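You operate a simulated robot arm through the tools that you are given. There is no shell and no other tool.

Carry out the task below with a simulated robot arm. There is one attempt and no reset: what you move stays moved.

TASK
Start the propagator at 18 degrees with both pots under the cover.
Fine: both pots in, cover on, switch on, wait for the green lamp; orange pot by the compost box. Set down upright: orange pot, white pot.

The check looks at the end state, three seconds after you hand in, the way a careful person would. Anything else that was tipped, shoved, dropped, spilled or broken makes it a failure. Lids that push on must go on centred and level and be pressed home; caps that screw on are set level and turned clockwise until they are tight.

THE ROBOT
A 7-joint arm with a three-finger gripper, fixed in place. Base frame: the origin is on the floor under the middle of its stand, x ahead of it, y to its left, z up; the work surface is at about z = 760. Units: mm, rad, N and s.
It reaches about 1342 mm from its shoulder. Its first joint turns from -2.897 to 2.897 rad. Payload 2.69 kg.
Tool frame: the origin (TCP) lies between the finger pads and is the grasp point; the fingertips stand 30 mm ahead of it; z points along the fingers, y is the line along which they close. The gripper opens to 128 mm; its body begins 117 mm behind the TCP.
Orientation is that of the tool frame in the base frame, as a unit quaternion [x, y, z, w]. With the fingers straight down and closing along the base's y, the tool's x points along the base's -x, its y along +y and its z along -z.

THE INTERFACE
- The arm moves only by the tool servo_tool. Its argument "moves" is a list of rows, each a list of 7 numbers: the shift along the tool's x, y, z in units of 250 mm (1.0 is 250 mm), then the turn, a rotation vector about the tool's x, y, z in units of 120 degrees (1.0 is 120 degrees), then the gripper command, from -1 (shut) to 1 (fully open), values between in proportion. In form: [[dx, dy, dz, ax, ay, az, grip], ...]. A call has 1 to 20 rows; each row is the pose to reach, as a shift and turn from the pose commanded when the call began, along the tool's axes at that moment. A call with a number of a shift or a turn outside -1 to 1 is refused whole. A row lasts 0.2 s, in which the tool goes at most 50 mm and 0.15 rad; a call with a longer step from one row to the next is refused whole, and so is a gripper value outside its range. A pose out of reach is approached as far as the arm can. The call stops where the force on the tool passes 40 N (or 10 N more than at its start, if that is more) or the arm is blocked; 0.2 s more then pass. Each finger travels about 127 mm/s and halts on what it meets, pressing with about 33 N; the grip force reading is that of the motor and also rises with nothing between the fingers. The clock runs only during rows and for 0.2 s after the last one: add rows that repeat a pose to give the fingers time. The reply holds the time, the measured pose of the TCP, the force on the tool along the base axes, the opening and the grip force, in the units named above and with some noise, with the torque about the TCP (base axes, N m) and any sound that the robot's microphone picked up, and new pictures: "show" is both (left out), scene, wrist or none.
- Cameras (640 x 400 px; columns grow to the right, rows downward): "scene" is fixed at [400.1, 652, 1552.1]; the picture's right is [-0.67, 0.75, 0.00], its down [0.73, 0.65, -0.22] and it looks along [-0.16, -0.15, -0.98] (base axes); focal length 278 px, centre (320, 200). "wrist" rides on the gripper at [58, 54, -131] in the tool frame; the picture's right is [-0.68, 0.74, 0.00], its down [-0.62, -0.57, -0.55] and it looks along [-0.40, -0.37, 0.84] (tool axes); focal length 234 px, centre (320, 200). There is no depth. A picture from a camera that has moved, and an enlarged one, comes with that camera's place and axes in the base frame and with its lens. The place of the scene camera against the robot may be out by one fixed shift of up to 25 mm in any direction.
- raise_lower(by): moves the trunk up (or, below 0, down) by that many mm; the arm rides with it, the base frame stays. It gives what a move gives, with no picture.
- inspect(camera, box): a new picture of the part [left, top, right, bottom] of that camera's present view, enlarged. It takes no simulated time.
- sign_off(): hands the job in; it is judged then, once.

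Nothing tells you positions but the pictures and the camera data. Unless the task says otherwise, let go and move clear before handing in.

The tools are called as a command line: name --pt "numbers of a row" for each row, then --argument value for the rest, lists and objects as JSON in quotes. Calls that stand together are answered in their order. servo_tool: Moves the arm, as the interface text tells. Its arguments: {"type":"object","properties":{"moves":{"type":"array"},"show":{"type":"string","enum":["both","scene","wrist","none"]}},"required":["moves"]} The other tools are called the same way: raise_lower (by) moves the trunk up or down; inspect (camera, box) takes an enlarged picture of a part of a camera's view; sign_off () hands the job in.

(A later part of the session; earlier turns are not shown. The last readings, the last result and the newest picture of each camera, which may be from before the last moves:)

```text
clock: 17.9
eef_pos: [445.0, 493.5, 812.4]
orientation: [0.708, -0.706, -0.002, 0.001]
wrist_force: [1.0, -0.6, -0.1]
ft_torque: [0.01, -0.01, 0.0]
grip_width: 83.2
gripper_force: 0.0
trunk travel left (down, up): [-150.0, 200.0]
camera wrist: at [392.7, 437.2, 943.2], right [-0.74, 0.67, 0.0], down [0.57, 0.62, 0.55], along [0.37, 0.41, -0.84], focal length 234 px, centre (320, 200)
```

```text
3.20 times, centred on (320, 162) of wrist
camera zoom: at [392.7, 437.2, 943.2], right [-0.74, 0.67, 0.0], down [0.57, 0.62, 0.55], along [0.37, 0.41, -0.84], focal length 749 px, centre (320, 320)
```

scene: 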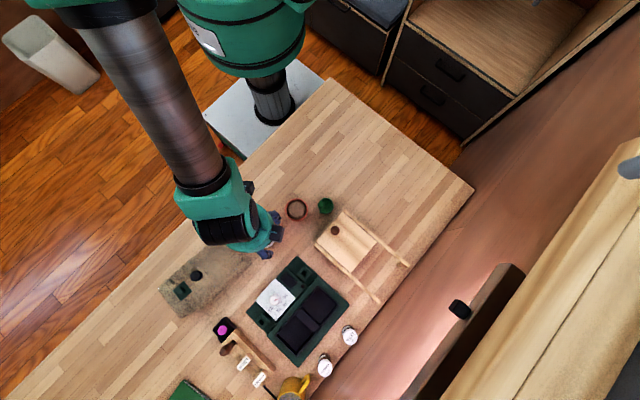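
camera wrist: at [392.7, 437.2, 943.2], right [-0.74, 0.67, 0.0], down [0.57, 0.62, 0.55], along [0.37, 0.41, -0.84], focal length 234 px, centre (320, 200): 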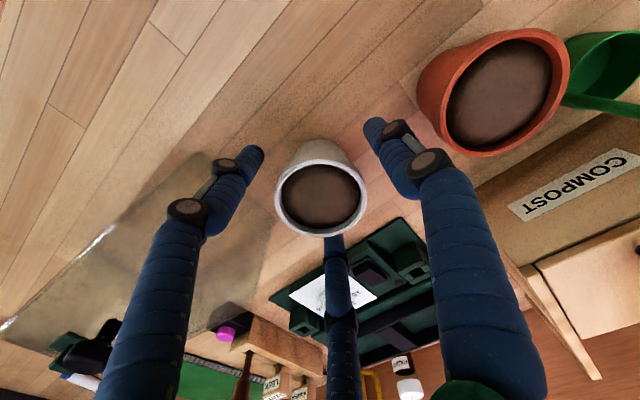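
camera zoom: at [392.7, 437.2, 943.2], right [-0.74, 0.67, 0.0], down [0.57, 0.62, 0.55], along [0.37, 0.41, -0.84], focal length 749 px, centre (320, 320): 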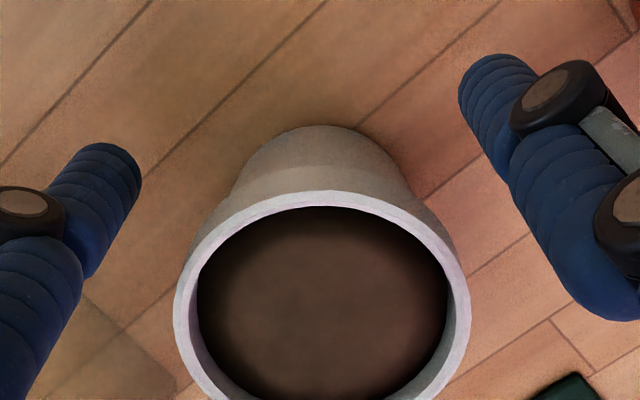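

The pot rim is centred at about z≈820. Closing the grip now.

servo_tool --pt "0 0 0 0 0 0 -0.2" --pt "0 0 0 0 0 0 -0.5" --pt "0 0 0 0 0 0 -1" --pt "0 0 0 0 0 0 -1" --pt "0 0 0 0 0 0 -1" --show "wrist"

inspect --camera "wrist" --box '[220, 120, 420, 245]'

```text
clock: 19.1
eef_pos: [445.2, 493.5, 812.8]
orientation: [0.708, -0.706, -0.001, 0.001]
wrist_force: [0.2, 0.1, 0.4]
ft_torque: [0.04, 0.0, -0.01]
grip_width: 50.5
gripper_force: 33.1
trunk travel left (down, up): [-150.0, 200.0]
camera wrist: at [392.7, 437.2, 943.3], right [-0.74, 0.67, 0.0], down [0.57, 0.62, 0.55], along [0.37, 0.41, -0.84], focal length 234 px, centre (320, 200)
```

wrist: 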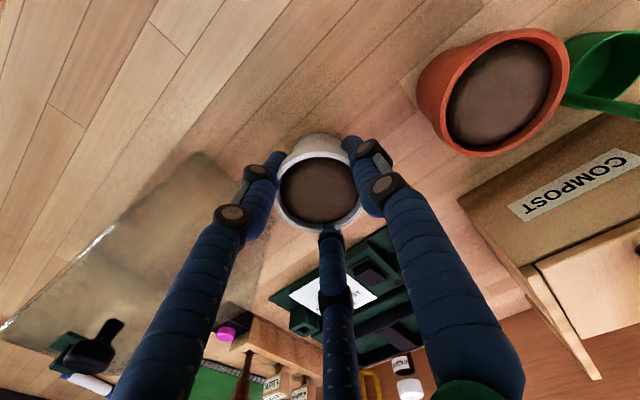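

```text
3.20 times, centred on (320, 182) of wrist
camera zoom: at [392.7, 437.2, 943.3], right [-0.74, 0.67, 0.0], down [0.57, 0.62, 0.55], along [0.37, 0.41, -0.84], focal length 749 px, centre (320, 256)
```

zoom: 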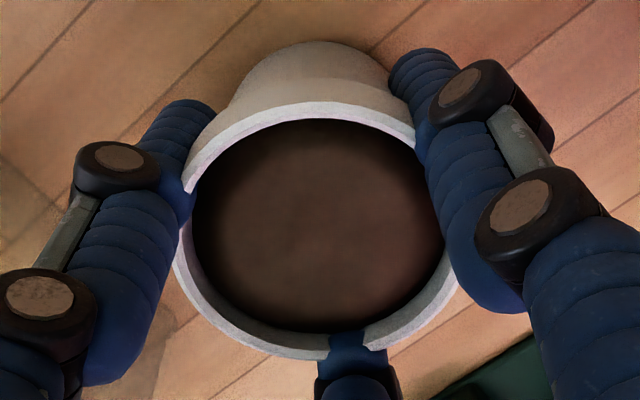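

Gripped firmly. Lifting the white pot straight up.

servo_tool --pt "0 0 -0.04 0 0 0 -1" --pt "0 0 -0.12 0 0 0 -1" --pt "0 0 -0.2 0 0 0 -1" --pt "0 0 -0.28 0 0 0 -1" --pt "0 0 -0.36 0 0 0 -1" --pt "0 0 -0.36 0 0 0 -1" --show "both"

inspect --camera "wrist" --box '[220, 120, 420, 245]'

```text
clock: 20.5
eef_pos: [443.4, 492.1, 902.6]
orientation: [0.708, -0.706, -0.002, 0.001]
wrist_force: [0.5, 0.3, -0.9]
ft_torque: [0.03, -0.01, 0.01]
grip_width: 50.5
gripper_force: 33.4
trunk travel left (down, up): [-150.0, 200.0]
camera wrist: at [391.6, 436.2, 1033.1], right [-0.74, 0.67, 0.0], down [0.56, 0.62, 0.55], along [0.37, 0.41, -0.84], focal length 234 px, centre (320, 200)
```

scene: 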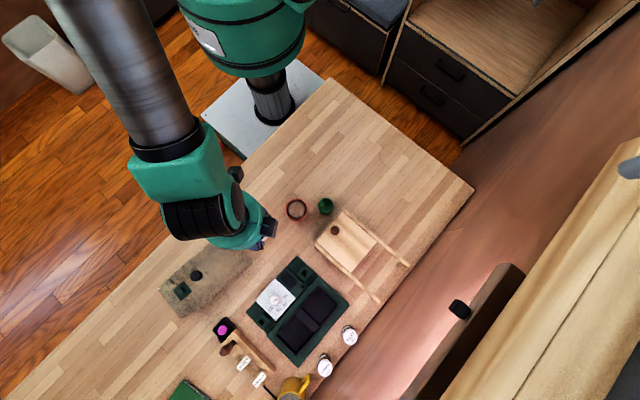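
wrist: 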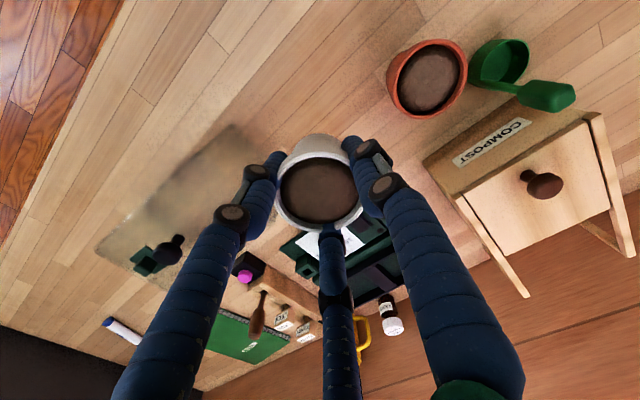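

```text
3.20 times, centred on (320, 182) of wrist
camera zoom: at [391.6, 436.2, 1033.1], right [-0.74, 0.67, 0.0], down [0.56, 0.62, 0.55], along [0.37, 0.41, -0.84], focal length 749 px, centre (320, 256)
```

zoom: 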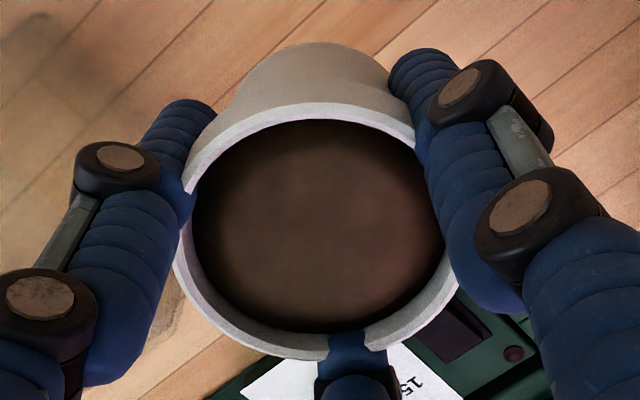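

The pot is held level. I'm carrying it at height over the far cell, at about (568, 720).

servo_tool --pt "-0.05 -0.03 0 0 0 0 -1" --pt "-0.17 -0.09 0 0 0 0 -1" --pt "-0.29 -0.16 0 0 0 0 -1" --pt "-0.41 -0.22 0 0 0 0 -1" --pt "-0.53 -0.29 0 0 0 0 -1" --pt "-0.65 -0.36 0 0 0 0 -1" --pt "-0.74 -0.42 0 0 0 0 -1" --pt "-0.74 -0.42 0 0 0 0 -1" --show "both"

```text
clock: 22.3
eef_pos: [549.7, 678.7, 903.5]
orientation: [0.709, -0.706, -0.001, 0.001]
wrist_force: [-0.3, 1.1, -0.8]
ft_torque: [0.0, 0.02, 0.01]
grip_width: 50.5
gripper_force: 33.6
trunk travel left (down, up): [-150.0, 200.0]
camera wrist: at [497.1, 622.4, 1034.4], right [-0.74, 0.67, 0.0], down [0.57, 0.62, 0.55], along [0.37, 0.41, -0.84], focal length 234 px, centre (320, 200)
```

scene: 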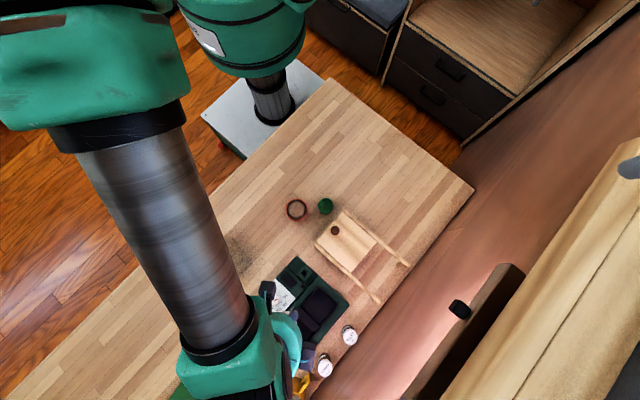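
wrist: 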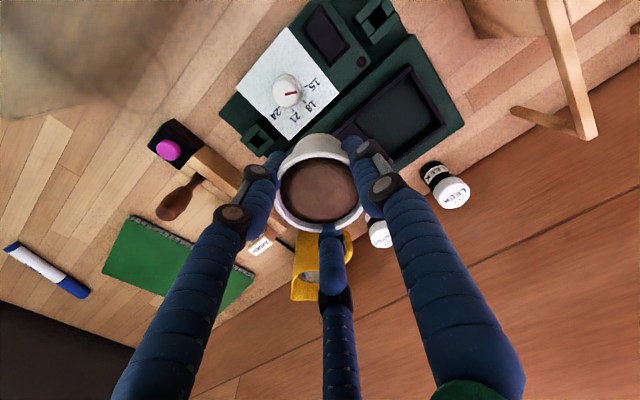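

inspect --camera "wrist" --box '[330, 50, 490, 150]'

inspect --camera "scene" --box '[270, 280, 370, 380]'

```text
4.00 times, centred on (410, 100) of wrist
camera zoom: at [497.1, 622.4, 1034.4], right [-0.74, 0.67, 0.0], down [0.57, 0.62, 0.55], along [0.37, 0.41, -0.84], focal length 937 px, centre (-40, 600)
```

zoom: 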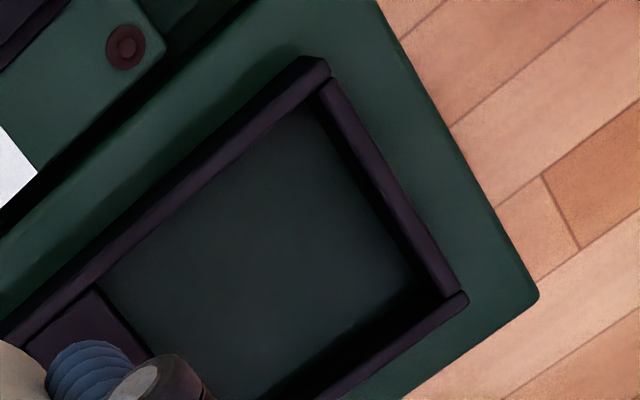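

```text
4.00 times, centred on (320, 330) of scene
camera zoom: at [400.1, 652.0, 1552.1], right [-0.67, 0.75, 0.0], down [0.73, 0.65, -0.22], along [-0.16, -0.15, -0.98], focal length 1112 px, centre (320, -320)
```

zoom: 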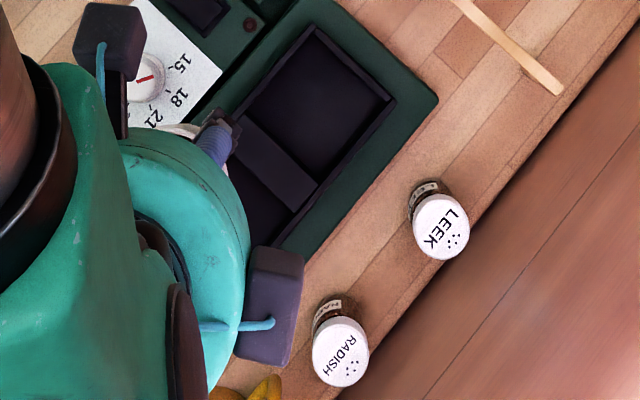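

The near cell measures x 451–515, y 692–755, which puts the far cell at about (568, 722). Moving over it now.

servo_tool --pt "-0.06 -0.025 0 0 0 0 -1" --pt "-0.12 -0.05 0 0 0 0 -1" --pt "-0.173 -0.073 0 0 0 0 -1" --pt "-0.173 -0.073 0 0 0 0 -1" --pt "-0.173 -0.073 0.06 0 0 0 -1" --pt "-0.173 -0.073 0.12 0 0 0 -1" --pt "-0.173 -0.073 0.16 0 0 0 -1" --pt "-0.173 -0.073 0.16 0 0 0 -1" --show "both"

inspect --camera "scene" --box '[250, 280, 370, 380]'

inspect --camera "wrist" --box '[240, 80, 440, 205]'

```text
clock: 24.1
eef_pos: [566.4, 722.7, 861.8]
orientation: [0.708, -0.706, -0.001, 0.001]
wrist_force: [0.1, 0.4, -1.4]
ft_torque: [-0.03, 0.0, -0.01]
grip_width: 50.0
gripper_force: 33.1
trunk travel left (down, up): [-150.0, 200.0]
camera wrist: at [514.9, 667.2, 992.6], right [-0.74, 0.67, 0.0], down [0.56, 0.62, 0.55], along [0.37, 0.41, -0.84], focal length 234 px, centre (320, 200)
```

scene: 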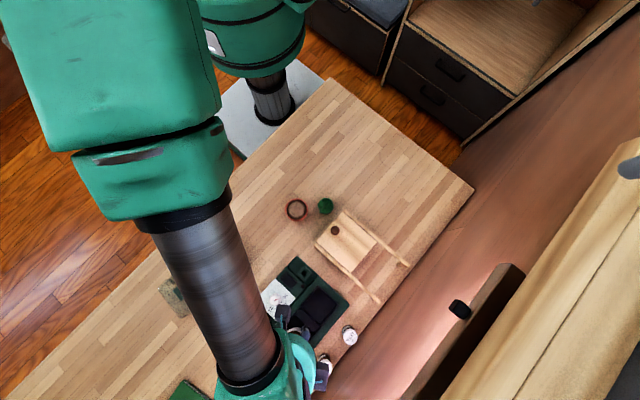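
wrist: 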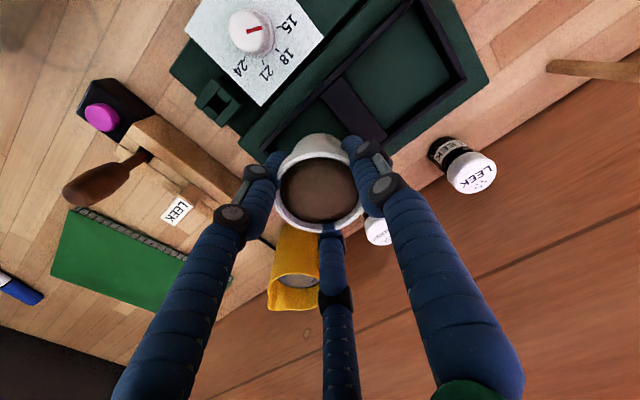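

```text
4.00 times, centred on (310, 330) of scene
camera zoom: at [400.1, 652.0, 1552.1], right [-0.67, 0.75, 0.0], down [0.73, 0.65, -0.22], along [-0.16, -0.15, -0.98], focal length 1112 px, centre (360, -320)
```

zoom: 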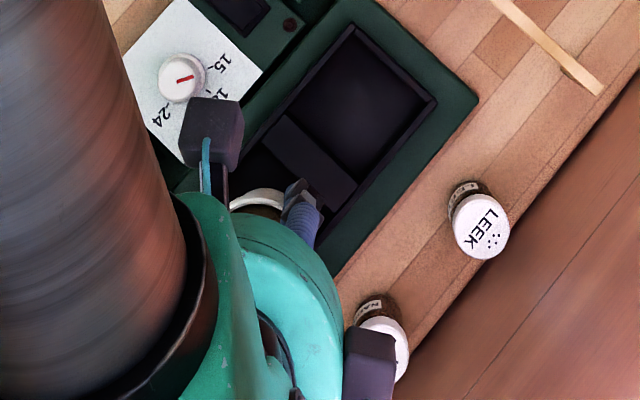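

```text
3.20 times, centred on (340, 142) of wrist
camera zoom: at [514.9, 667.2, 992.6], right [-0.74, 0.67, 0.0], down [0.56, 0.62, 0.55], along [0.37, 0.41, -0.84], focal length 749 px, centre (256, 384)
```

zoom: 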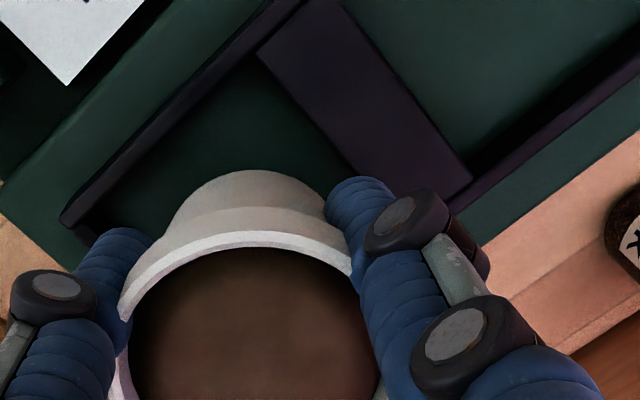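

Cell 2 centre comes out at (569.5, 722.5), so I'm nudging +2.5 mm in x and lowering partway before the final slow descent.

servo_tool --pt "0 -0.01 0.03 0 0 0 -1" --pt "0 -0.01 0.07 0 0 0 -1" --pt "0 -0.01 0.1 0 0 0 -1" --pt "0 -0.01 0.1 0 0 0 -1" --show "wrist"

servo_tool --pt "0 0 0.012 0 0 0 -1" --pt "0 0 0.012 0 0 0 -1" --show "none"

servo_tool --pt "0 0 0.012 0 0 0 -1" --pt "0 0 0.012 0 0 0 -1" --show "none"

```text
clock: 25.1
eef_pos: [569.9, 722.8, 837.0]
orientation: [0.708, -0.706, -0.001, 0.001]
wrist_force: [0.0, 0.3, -1.5]
ft_torque: [0.03, 0.02, -0.03]
grip_width: 50.2
gripper_force: 33.0
trunk travel left (down, up): [-150.0, 200.0]
camera wrist: at [517.4, 666.2, 968.3], right [-0.74, 0.67, 0.0], down [0.57, 0.62, 0.55], along [0.37, 0.41, -0.84], focal length 234 px, centre (320, 200)
```

wrist: 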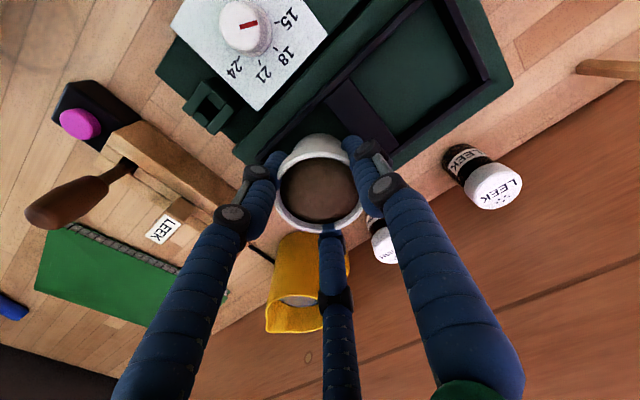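

```text
clock: 25.7
eef_pos: [568.9, 722.3, 833.4]
orientation: [0.708, -0.706, -0.002, 0.001]
wrist_force: [-0.2, -0.6, -1.2]
ft_torque: [0.01, 0.0, -0.02]
grip_width: 50.1
gripper_force: 33.1
trunk travel left (down, up): [-150.0, 200.0]
```

```text
clock: 26.3
eef_pos: [569.3, 722.9, 833.4]
orientation: [0.709, -0.705, -0.001, 0.0]
wrist_force: [-0.7, -2.5, 9.0]
ft_torque: [0.03, 0.16, 0.03]
grip_width: 50.0
gripper_force: 33.1
trunk travel left (down, up): [-150.0, 200.0]
```

The pot has made contact at TCP z≈833, so its bottom is at about z≈781. I'll check visually that it's on the cell floor and not on the frame.

inspect --camera "wrist" --box '[240, 80, 400, 180]'

inspect --camera "scene" --box '[270, 300, 350, 350]'

```text
4.00 times, centred on (320, 130) of wrist
camera zoom: at [517.1, 666.0, 963.8], right [-0.74, 0.67, 0.0], down [0.56, 0.62, 0.55], along [0.37, 0.41, -0.84], focal length 937 px, centre (320, 480)
```

zoom: 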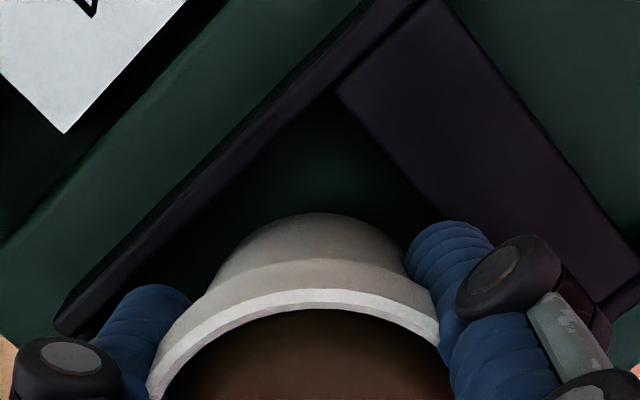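

```text
8.00 times, centred on (310, 325) of scene
camera zoom: at [400.1, 652.0, 1552.1], right [-0.67, 0.75, 0.0], down [0.73, 0.65, -0.22], along [-0.16, -0.15, -0.98], focal length 2224 px, centre (400, -800)
```

zoom: 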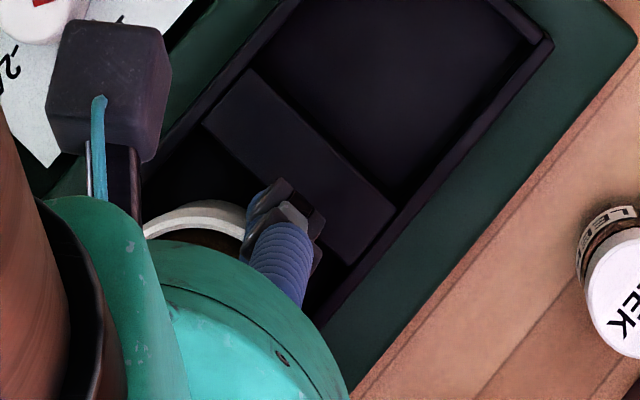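

The pot base (radius ~21 mm) is well inside the cell and resting on its floor. Releasing and rising straight up.

servo_tool --pt "0 0 -0.006 0 0 0 -0.1" --pt "0 0 -0.006 0 0 0 0.3" --pt "0 0 -0.006 0 0 0 0.3" --pt "0 0 -0.006 0 0 0 0.3" --show "wrist"

```text
clock: 27.3
eef_pos: [568.4, 722.3, 832.6]
orientation: [0.709, -0.706, -0.001, 0.002]
wrist_force: [-0.9, 1.1, -0.3]
ft_torque: [-0.03, -0.02, 0.01]
grip_width: 83.1
gripper_force: 0.1
trunk travel left (down, up): [-150.0, 200.0]
camera wrist: at [516.9, 665.8, 963.7], right [-0.74, 0.67, 0.0], down [0.57, 0.62, 0.55], along [0.37, 0.41, -0.84], focal length 234 px, centre (320, 200)
```

wrist: 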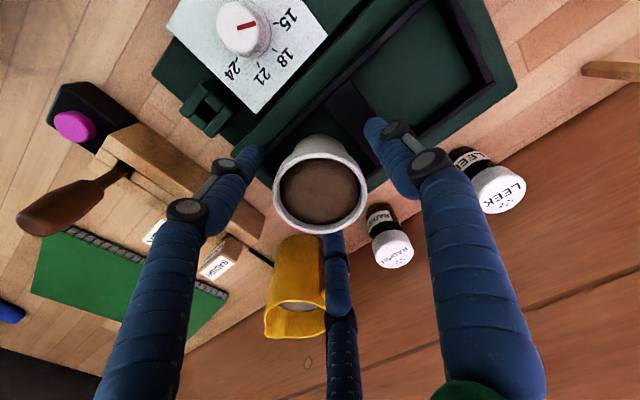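

The white pot stands upright in the far cell. I'm rising and going to the orange pot at about (338, 511).

servo_tool --pt "0 0 -0.08 0 0 0 0.3" --pt "0 0 -0.18 0 0 0 0.3" --pt "0 0 -0.28 0 0 0 0.3" --pt "0 0 -0.36 0 0 0 0.3" --pt "0.12 0.12 -0.36 0 0 0 0.3" --pt "0.24 0.24 -0.36 0 0 0 0.3" --pt "0.36 0.37 -0.36 0 0 0 0.3" --pt "0.48 0.5 -0.36 0 0 0 0.3" --pt "0.6 0.63 -0.36 0 0 0 0.3" --pt "0.72 0.77 -0.3 0 0 0 0.3" --pt "0.8 0.87 -0.24 0 0 0 0.3" --pt "0.845 0.922 -0.2 0 0 0 0.3" --pt "0.845 0.922 -0.2 0 0 0 0.3" --show "both"

inspect --camera "wrist" --box '[220, 80, 420, 205]'

inspect --camera "scene" --box '[230, 240, 390, 340]'

inspect --camera "scene" --box '[140, 220, 268, 300]'

```text
clock: 30.1
eef_pos: [341.5, 511.0, 885.6]
orientation: [0.708, -0.706, -0.001, 0.001]
wrist_force: [0.1, -0.4, 0.8]
ft_torque: [-0.01, -0.02, 0.01]
grip_width: 83.5
gripper_force: 0.1
trunk travel left (down, up): [-150.0, 200.0]
camera wrist: at [287.6, 454.3, 1015.6], right [-0.74, 0.67, 0.0], down [0.56, 0.62, 0.55], along [0.37, 0.41, -0.84], focal length 234 px, centre (320, 200)
```

scene: 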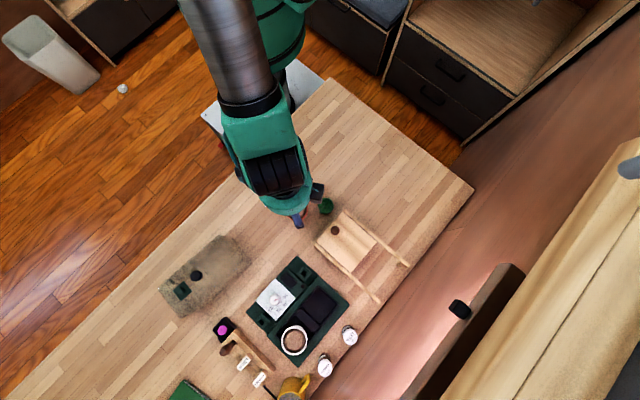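
wrist: 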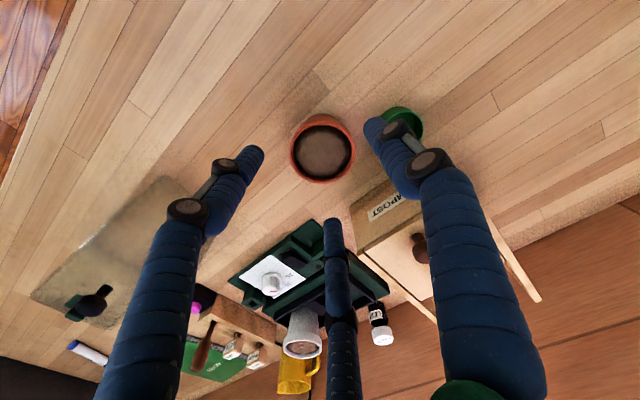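

```text
3.20 times, centred on (320, 142) of wrist
camera zoom: at [287.6, 454.3, 1015.6], right [-0.74, 0.67, 0.0], down [0.56, 0.62, 0.55], along [0.37, 0.41, -0.84], focal length 749 px, centre (320, 384)
```

zoom: 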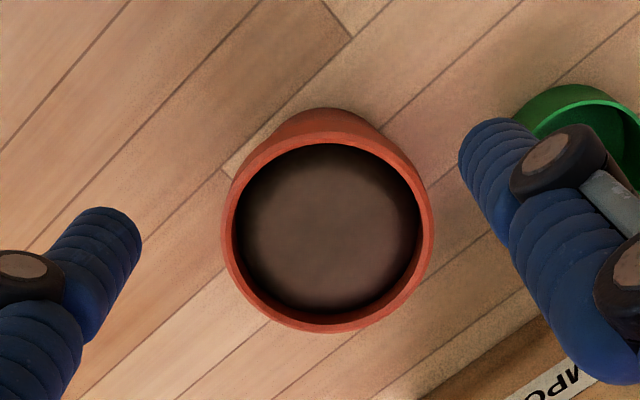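

```text
4.00 times, centred on (310, 290) of scene
camera zoom: at [400.1, 652.0, 1552.1], right [-0.67, 0.75, 0.0], down [0.73, 0.65, -0.22], along [-0.16, -0.15, -0.98], focal length 1112 px, centre (360, -160)
```

zoom: 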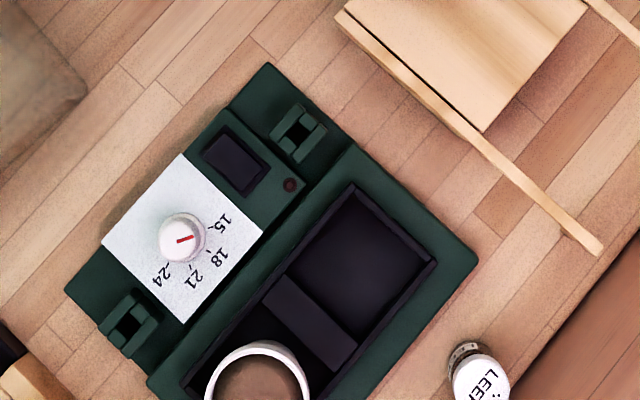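

```text
5.00 times, centred on (204, 260) of scene
camera zoom: at [400.1, 652.0, 1552.1], right [-0.67, 0.75, 0.0], down [0.73, 0.65, -0.22], along [-0.16, -0.15, -0.98], focal length 1390 px, centre (900, -100)
```

zoom: 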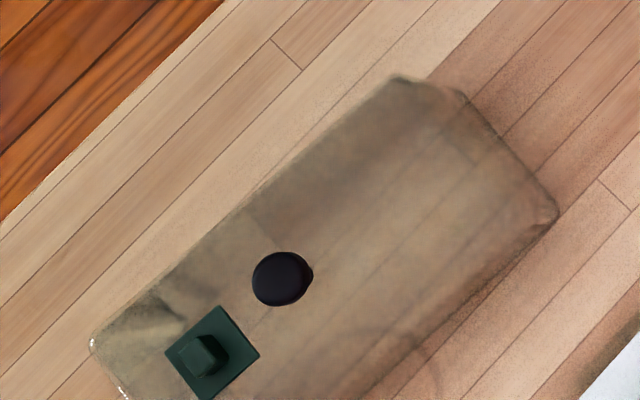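

The white pot sits squarely in the far cell. The orange rim centre is at about (339, 511.6), so I'm descending and gripping it.

servo_tool --pt "-0.002 0.01 0.08 0 0 0 0.3" --pt "-0.002 0.01 0.16 0 0 0 0.3" --pt "-0.002 0.01 0.23 0 0 0 0.3" --pt "-0.002 0.01 0.28 0 0 0 0.3" --pt "-0.002 0.01 0.293 0 0 0 0.3" --pt "-0.002 0.01 0.293 0 0 0 0.3" --show "wrist"

servo_tool --pt "0 0 0 0 0 0 -0.2" --pt "0 0 0 0 0 0 -0.5" --pt "0 0 0 0 0 0 -1" --pt "0 0 0 0 0 0 -1" --pt "0 0 0 0 0 0 -1" --show "wrist"

```text
clock: 31.5
eef_pos: [336.5, 511.8, 810.5]
orientation: [0.708, -0.706, -0.001, 0.002]
wrist_force: [-0.4, 0.4, -0.5]
ft_torque: [0.02, -0.02, -0.02]
grip_width: 83.3
gripper_force: 0.0
trunk travel left (down, up): [-150.0, 200.0]
camera wrist: at [284.5, 454.6, 941.6], right [-0.74, 0.67, 0.0], down [0.57, 0.62, 0.55], along [0.37, 0.41, -0.84], focal length 234 px, centre (320, 200)
```

wrist: 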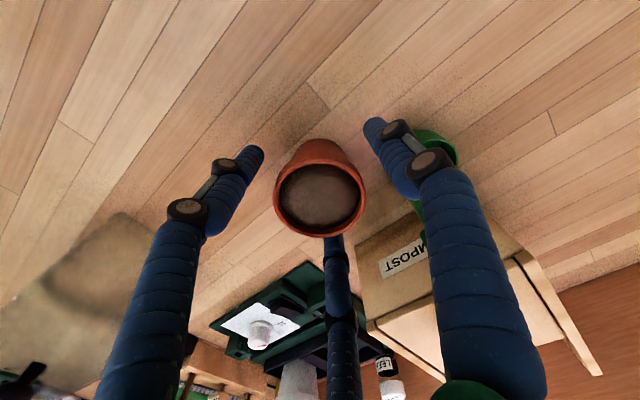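

```text
clock: 32.7
eef_pos: [338.1, 510.8, 810.9]
orientation: [0.708, -0.706, -0.002, 0.001]
wrist_force: [-0.1, -0.2, -0.8]
ft_torque: [-0.01, -0.01, 0.02]
grip_width: 50.8
gripper_force: 33.5
trunk travel left (down, up): [-150.0, 200.0]
camera wrist: at [284.5, 454.5, 941.6], right [-0.74, 0.67, 0.0], down [0.57, 0.62, 0.55], along [0.37, 0.41, -0.84], focal length 234 px, centre (320, 200)
```

wrist: 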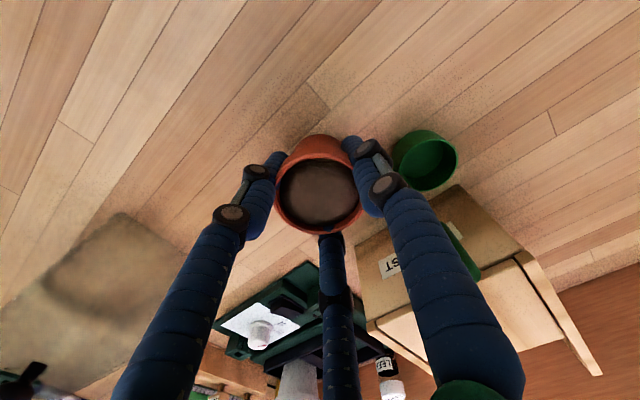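

Gripped. I'm lifting, then routing clear of the compost box: +x first, then +y toward the near cell.

servo_tool --pt "0 0 -0.06 0 0 0 -1" --pt "0 0 -0.16 0 0 0 -1" --pt "0 0 -0.26 0 0 0 -1" --pt "0 0 -0.36 0 0 0 -1" --pt "0 0 -0.42 0 0 0 -1" --pt "0 -0.12 -0.42 0 0 0 -1" --pt "0 -0.26 -0.42 0 0 0 -1" --pt "0 -0.4 -0.42 0 0 0 -1" --pt "0 -0.54 -0.42 0 0 0 -1" --pt "-0.12 -0.58 -0.42 0 0 0 -1" --pt "-0.26 -0.58 -0.42 0 0 0 -1" --pt "-0.4 -0.58 -0.42 0 0 0 -1" --pt "-0.54 -0.58 -0.42 0 0 0 -1" --pt "-0.66 -0.58 -0.42 0 0 0 -1" --pt "-0.66 -0.58 -0.42 0 0 0 -1" --show "both"

inspect --camera "wrist" --box '[220, 80, 420, 205]'

```text
clock: 35.9
eef_pos: [481.2, 678.6, 917.2]
orientation: [0.709, -0.706, -0.001, 0.001]
wrist_force: [0.2, 0.3, -1.0]
ft_torque: [-0.02, -0.02, 0.04]
grip_width: 50.5
gripper_force: 32.8
trunk travel left (down, up): [-150.0, 200.0]
camera wrist: at [428.7, 621.9, 1048.0], right [-0.74, 0.67, 0.0], down [0.57, 0.62, 0.55], along [0.37, 0.4, -0.84], focal length 234 px, centre (320, 200)
```

scene: 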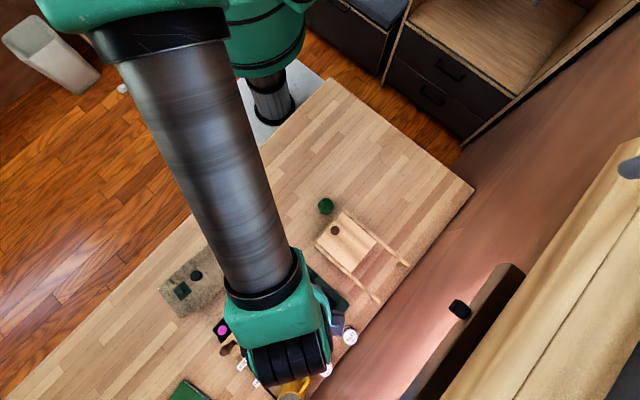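
wrist: 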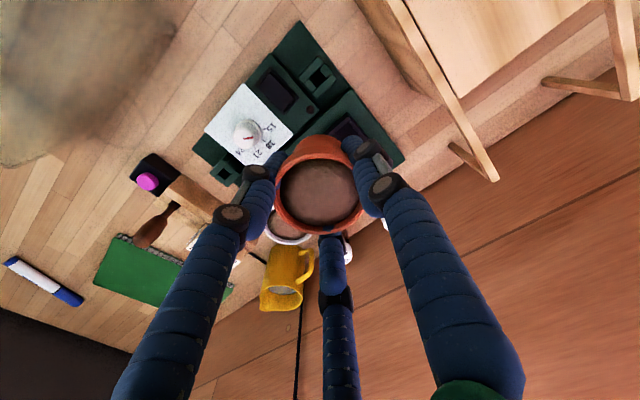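

```text
3.20 times, centred on (320, 142) of wrist
camera zoom: at [428.7, 621.9, 1048.0], right [-0.74, 0.67, 0.0], down [0.57, 0.62, 0.55], along [0.37, 0.4, -0.84], focal length 749 px, centre (320, 384)
```

zoom: 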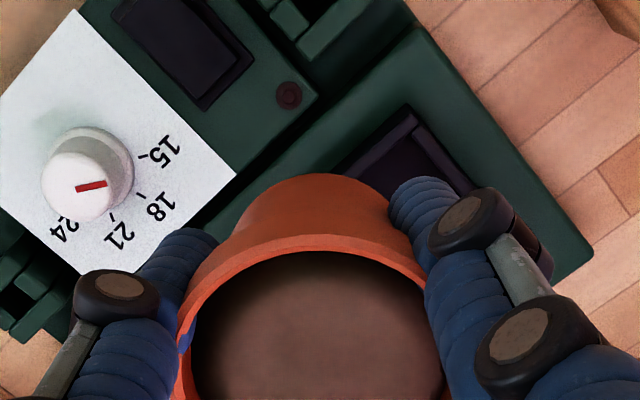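

Moving over the near cell at (483, 722.5) and lowering partway.

servo_tool --pt "-0.06 -0.004 0 0 0 0 -1" --pt "-0.13 -0.007 0 0 0 0 -1" --pt "-0.176 -0.007 0 0 0 0 -1" --pt "-0.176 -0.007 0.06 0 0 0 -1" --pt "-0.176 -0.007 0.12 0 0 0 -1" --pt "-0.176 -0.007 0.18 0 0 0 -1" --pt "-0.176 -0.007 0.24 0 0 0 -1" --pt "-0.176 -0.007 0.26 0 0 0 -1" --pt "-0.176 -0.007 0.26 0 0 0 -1" --show "both"

inspect --camera "wrist" --box '[240, 80, 400, 180]'

inspect --camera "scene" --box '[270, 270, 370, 370]'

```text
clock: 37.9
eef_pos: [485.0, 720.9, 851.4]
orientation: [0.708, -0.707, -0.001, 0.001]
wrist_force: [-0.4, -0.1, -1.0]
ft_torque: [-0.02, 0.03, 0.0]
grip_width: 50.3
gripper_force: 33.1
trunk travel left (down, up): [-150.0, 200.0]
camera wrist: at [431.8, 664.0, 981.1], right [-0.74, 0.67, 0.0], down [0.56, 0.62, 0.55], along [0.37, 0.41, -0.84], focal length 234 px, centre (320, 200)
```

scene: 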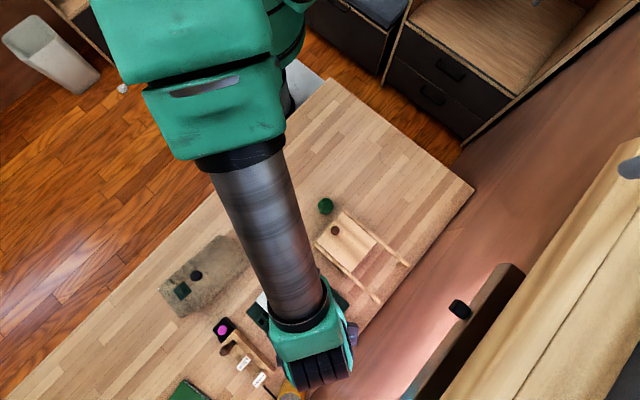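
wrist: 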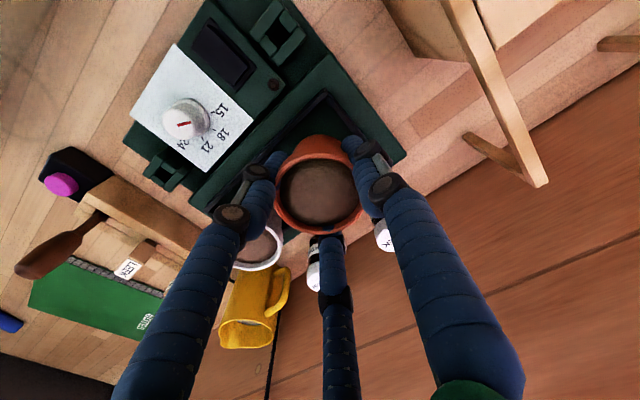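

```text
4.00 times, centred on (320, 130) of wrist
camera zoom: at [431.8, 664.0, 981.1], right [-0.74, 0.67, 0.0], down [0.56, 0.62, 0.55], along [0.37, 0.41, -0.84], focal length 937 px, centre (320, 480)
```

zoom: 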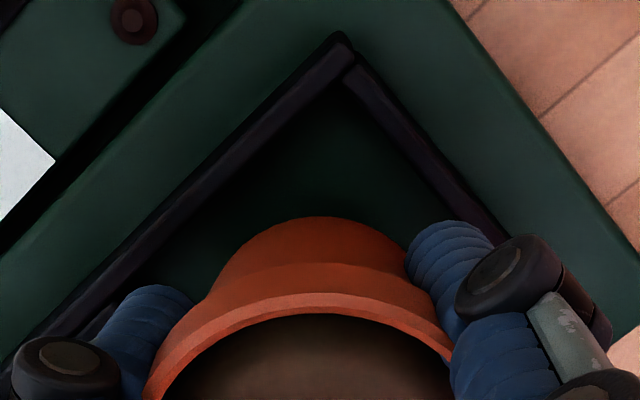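

```text
4.00 times, centred on (320, 320) of scene
camera zoom: at [400.1, 652.0, 1552.1], right [-0.67, 0.75, 0.0], down [0.73, 0.65, -0.22], along [-0.16, -0.15, -0.98], focal length 1112 px, centre (320, -280)
```

zoom: 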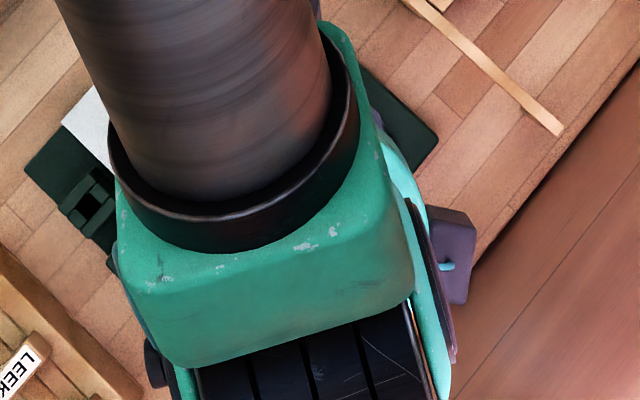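

The frame corner confirms the cell centre at about (483.5, 722), a small correction. Descending slowly to contact.

servo_tool --pt "-0.004 0.006 0.02 0 0 0 -1" --pt "-0.004 0.006 0.05 0 0 0 -1" --pt "-0.004 0.006 0.064 0 0 0 -1" --pt "-0.004 0.006 0.064 0 0 0 -1" --show "none"

servo_tool --pt "0 0 0.01 0 0 0 -1" --pt "0 0 0.01 0 0 0 -1" --show "none"

servo_tool --pt "0 0 0.01 0 0 0 -1" --pt "0 0 0.01 0 0 0 -1" --show "none"

```text
clock: 38.9
eef_pos: [481.8, 720.7, 833.8]
orientation: [0.709, -0.705, -0.001, 0.001]
wrist_force: [-0.9, -0.4, -1.6]
ft_torque: [0.0, 0.03, 0.01]
grip_width: 50.0
gripper_force: 33.2
trunk travel left (down, up): [-150.0, 200.0]
```

```text
clock: 39.5
eef_pos: [481.7, 720.7, 831.4]
orientation: [0.709, -0.706, -0.002, 0.001]
wrist_force: [-1.1, -0.9, -0.4]
ft_torque: [0.04, 0.0, 0.0]
grip_width: 50.1
gripper_force: 32.4
trunk travel left (down, up): [-150.0, 200.0]
```

```text
clock: 40.1
eef_pos: [483.0, 722.6, 831.1]
orientation: [0.708, -0.706, -0.001, 0.001]
wrist_force: [-0.2, -1.7, 12.7]
ft_torque: [-0.15, -0.1, 0.07]
grip_width: 50.0
gripper_force: 33.0
trunk travel left (down, up): [-150.0, 200.0]
```

Contact is at the same floor height as the white pot, about 780. Releasing and rising.

servo_tool --pt "0 0 -0.006 0 0 0 -0.1" --pt "0 0 -0.006 0 0 0 0.3" --pt "0 0 -0.006 0 0 0 0.3" --pt "0 0 -0.006 0 0 0 0.3" --show "wrist"

servo_tool --pt "0 0 -0.08 0 0 0 0.3" --pt "0 0 -0.18 0 0 0 0.3" --pt "0 0 -0.28 0 0 0 0.3" --pt "0 0 -0.36 0 0 0 0.3" --pt "0.1 -0.04 -0.36 0 0 0 0.3" --pt "0.24 -0.1 -0.36 0 0 0 0.3" --pt "0.38 -0.16 -0.36 0 0 0 0.3" --pt "0.385 -0.25 -0.36 0 0 0 0.3" --pt "0.385 -0.25 -0.36 0 0 0 0.0" --pt "0.385 -0.25 -0.36 0 0 0 0.0" --show "both"

```text
clock: 41.1
eef_pos: [482.4, 721.3, 830.3]
orientation: [0.708, -0.707, -0.001, 0.001]
wrist_force: [-1.6, 0.1, 0.9]
ft_torque: [0.05, -0.02, 0.0]
grip_width: 83.0
gripper_force: 0.1
trunk travel left (down, up): [-150.0, 200.0]
camera wrist: at [429.3, 665.2, 961.3], right [-0.74, 0.67, 0.0], down [0.57, 0.62, 0.55], along [0.37, 0.41, -0.84], focal length 234 px, centre (320, 200)
```

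wrist: 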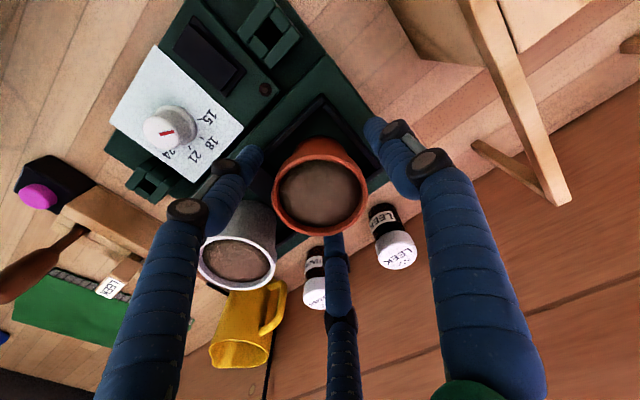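

```text
clock: 43.3
eef_pos: [546.3, 625.9, 920.3]
orientation: [0.708, -0.706, -0.001, 0.001]
wrist_force: [0.3, 0.7, -0.6]
ft_torque: [0.0, 0.0, 0.02]
grip_width: 64.1
gripper_force: 0.0
trunk travel left (down, up): [-150.0, 200.0]
camera wrist: at [493.1, 568.8, 1050.6], right [-0.74, 0.67, 0.0], down [0.56, 0.62, 0.55], along [0.37, 0.41, -0.84], focal length 234 px, centre (320, 200)
```

scene: 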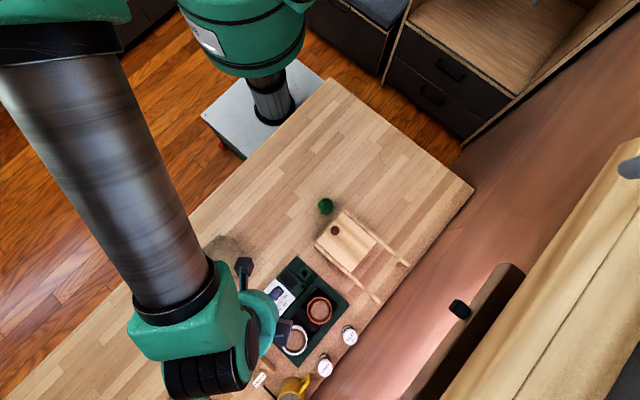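
wrist: 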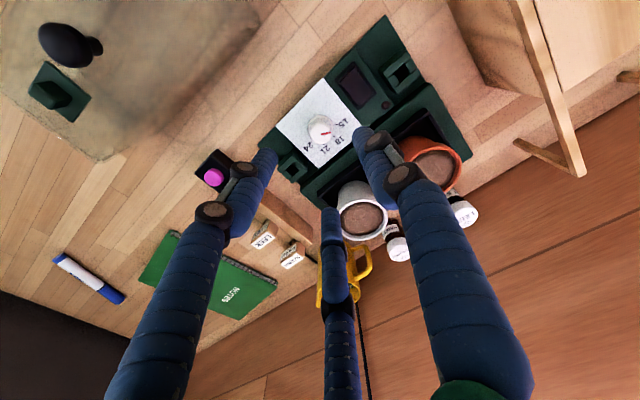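

Both pots are upright in their cells, orange next to the compost box. Next is the dial: I'll rotate the gripper to a yaw where the fingers clear the green socket beside it.

servo_tool --pt "0 0 0 0 0 0.065 -0.2" --pt "0 0 0 0 0 0.13 -0.37" --pt "0 0 0 0 0 0.196 -0.37" --pt "0 0 0 0 0 0.261 -0.37" --pt "0 0 0 0 0 0.326 -0.37" --pt "0 0 0 0 0 0.391 -0.37" --pt "0 0 0 0 0 0.457 -0.37" --pt "0 0 0 0 0 0.522 -0.37" --pt "0 0 0 0 0 0.587 -0.37" --pt "0 0 0 0 0 0.652 -0.37" --pt "0 0 0 0 0 0.718 -0.37" --pt "0 0 0 0 0 0.783 -0.37" --pt "0 0 0 0 0 0.783 -0.37" --show "both"

inspect --camera "wrist" --box '[240, 80, 400, 180]'

inspect --camera "scene" --box '[250, 250, 370, 350]'

```text
clock: 46.1
eef_pos: [545.3, 624.8, 920.3]
orientation: [0.033, 0.999, 0.0, -0.001]
wrist_force: [0.0, -0.1, 0.6]
ft_torque: [0.01, 0.01, -0.01]
grip_width: 40.3
gripper_force: 0.0
trunk travel left (down, up): [-150.0, 200.0]
camera wrist: at [491.4, 684.8, 1051.0], right [0.72, 0.69, 0.0], down [0.58, -0.61, 0.55], along [0.38, -0.4, -0.84], focal length 234 px, centre (320, 200)
```

scene: 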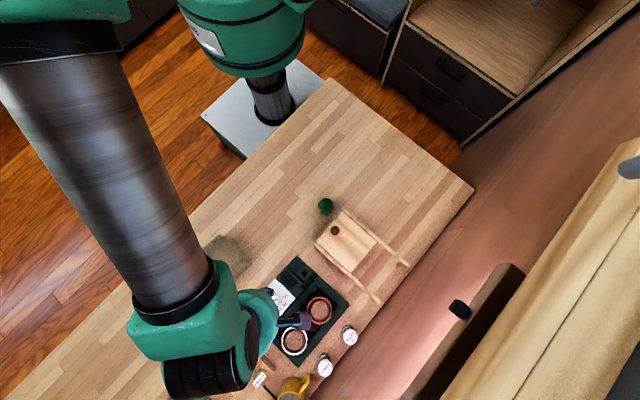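
wrist: 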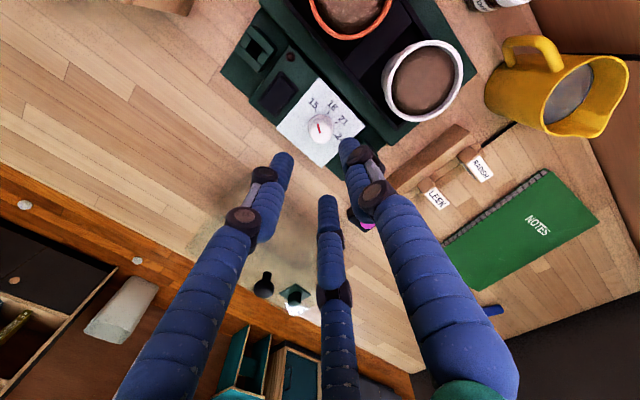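

```text
4.00 times, centred on (320, 130) of wrist
camera zoom: at [491.4, 684.8, 1051.0], right [0.72, 0.69, 0.0], down [0.58, -0.61, 0.55], along [0.38, -0.4, -0.84], focal length 937 px, centre (320, 480)
```

zoom: 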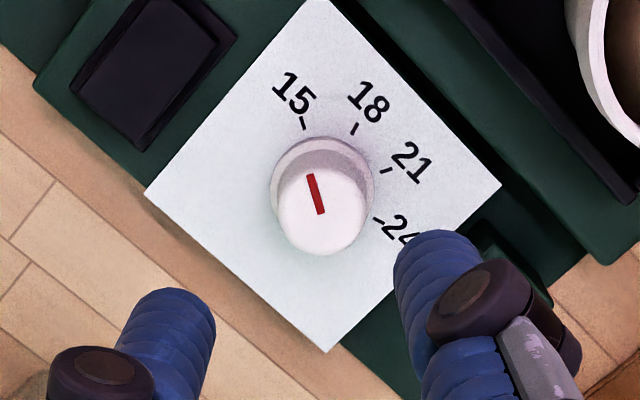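

```text
4.00 times, centred on (310, 300) of scene
camera zoom: at [400.1, 652.0, 1552.1], right [-0.67, 0.75, 0.0], down [0.73, 0.65, -0.22], along [-0.16, -0.15, -0.98], focal length 1112 px, centre (360, -200)
```

zoom: 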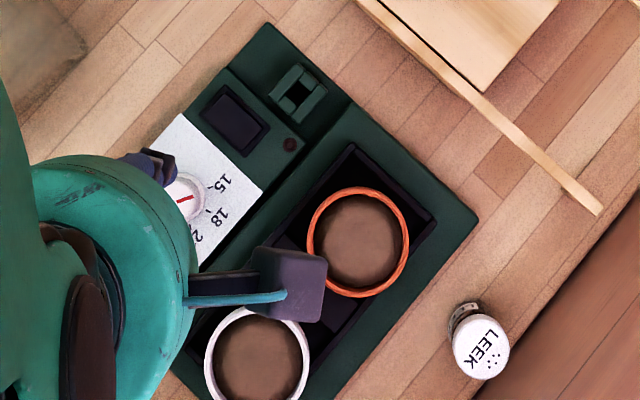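

The scale is clearly visible and the pointer is at 15. I'm lowering closer over the dial to refine centring.

servo_tool --pt "0.004 0.009 0.1 0 0 0 -0.37" --pt "0.004 0.009 0.2 0 0 0 -0.37" --pt "0.004 0.009 0.28 0 0 0 -0.37" --pt "0.004 0.009 0.28 0 0 0 -0.37" --show "wrist"

inspect --camera "wrist" --box '[240, 100, 400, 200]'

inspect --camera "scene" --box '[240, 270, 304, 310]'

```text
clock: 47.1
eef_pos: [545.9, 629.0, 851.2]
orientation: [0.032, 0.999, 0.0, -0.002]
wrist_force: [0.4, -0.4, -0.3]
ft_torque: [-0.01, 0.03, -0.01]
grip_width: 40.2
gripper_force: 0.0
trunk travel left (down, up): [-150.0, 200.0]
camera wrist: at [491.6, 687.5, 981.3], right [0.72, 0.69, 0.0], down [0.58, -0.6, 0.55], along [0.38, -0.4, -0.84], focal length 234 px, centre (320, 200)
```

wrist: 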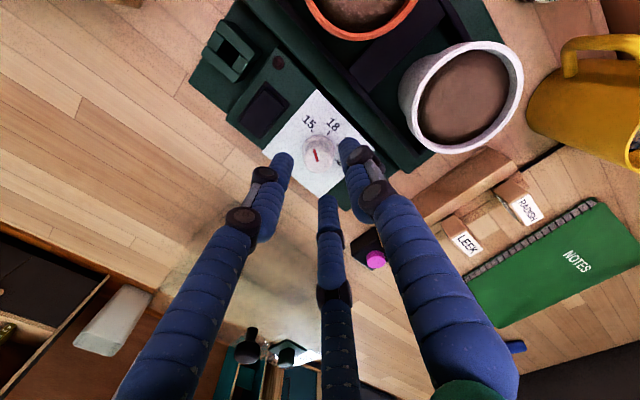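

```text
4.00 times, centred on (320, 150) of wrist
camera zoom: at [491.6, 687.5, 981.3], right [0.72, 0.69, 0.0], down [0.58, -0.6, 0.55], along [0.38, -0.4, -0.84], focal length 937 px, centre (320, 400)
```

zoom: 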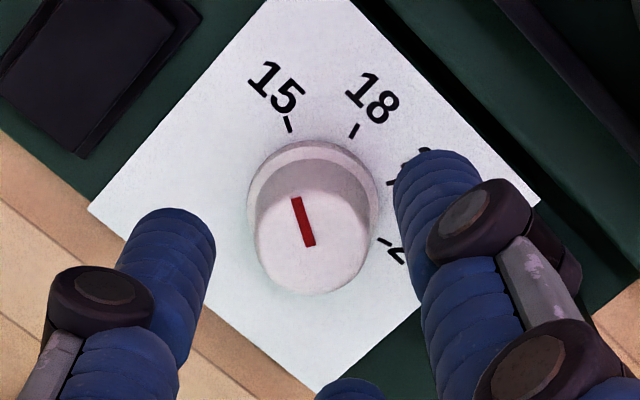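

```text
10.00 times, centred on (272, 290) of scene
camera zoom: at [400.1, 652.0, 1552.1], right [-0.67, 0.75, 0.0], down [0.73, 0.65, -0.22], along [-0.16, -0.15, -0.98], focal length 2780 px, centre (800, -700)
```

zoom: 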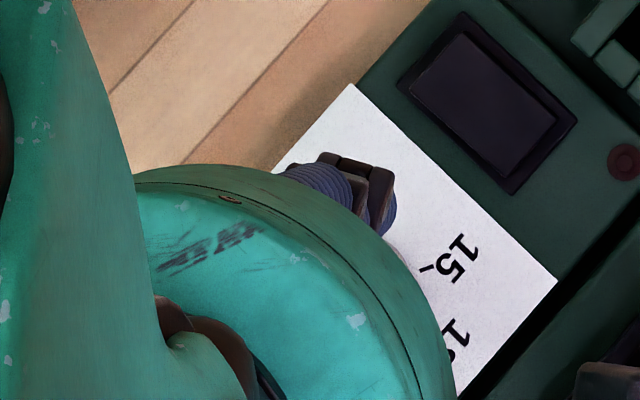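

The dial centre is at about (544, 628). I'm making a small correction and lowering the fingertips around the knob.

servo_tool --pt "0.006 -0.004 0.05 0 0 0 -0.37" --pt "0.006 -0.004 0.1 0 0 0 -0.37" --pt "0.006 -0.004 0.14 0 0 0 -0.37" --pt "0.006 -0.004 0.156 0 0 0 -0.37" --pt "0.006 -0.004 0.156 0 0 0 -0.37" --show "wrist"

inspect --camera "wrist" --box '[240, 110, 400, 210]'

```text
clock: 48.3
eef_pos: [542.9, 625.9, 812.4]
orientation: [0.032, 0.999, 0.001, -0.001]
wrist_force: [-0.3, 0.5, 0.3]
ft_torque: [-0.02, 0.0, 0.01]
grip_width: 40.4
gripper_force: 0.1
trunk travel left (down, up): [-150.0, 200.0]
camera wrist: at [489.0, 686.1, 942.8], right [0.72, 0.69, 0.0], down [0.58, -0.6, 0.55], along [0.38, -0.4, -0.84], focal length 234 px, centre (320, 200)
```

wrist: 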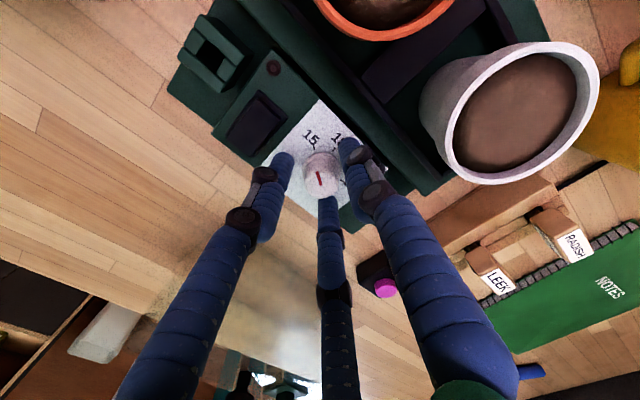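

```text
4.00 times, centred on (320, 160) of wrist
camera zoom: at [489.0, 686.1, 942.8], right [0.72, 0.69, 0.0], down [0.58, -0.6, 0.55], along [0.38, -0.4, -0.84], focal length 937 px, centre (320, 360)
```

zoom: 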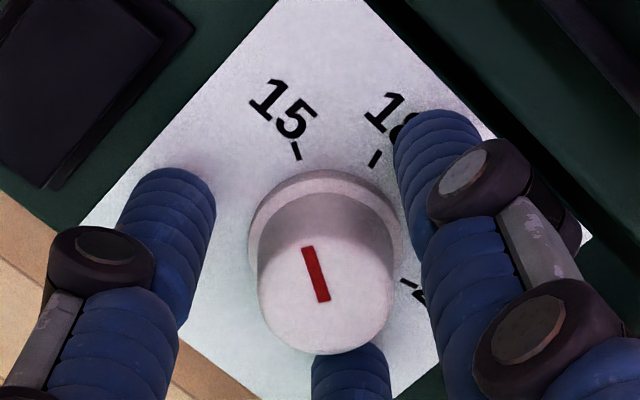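

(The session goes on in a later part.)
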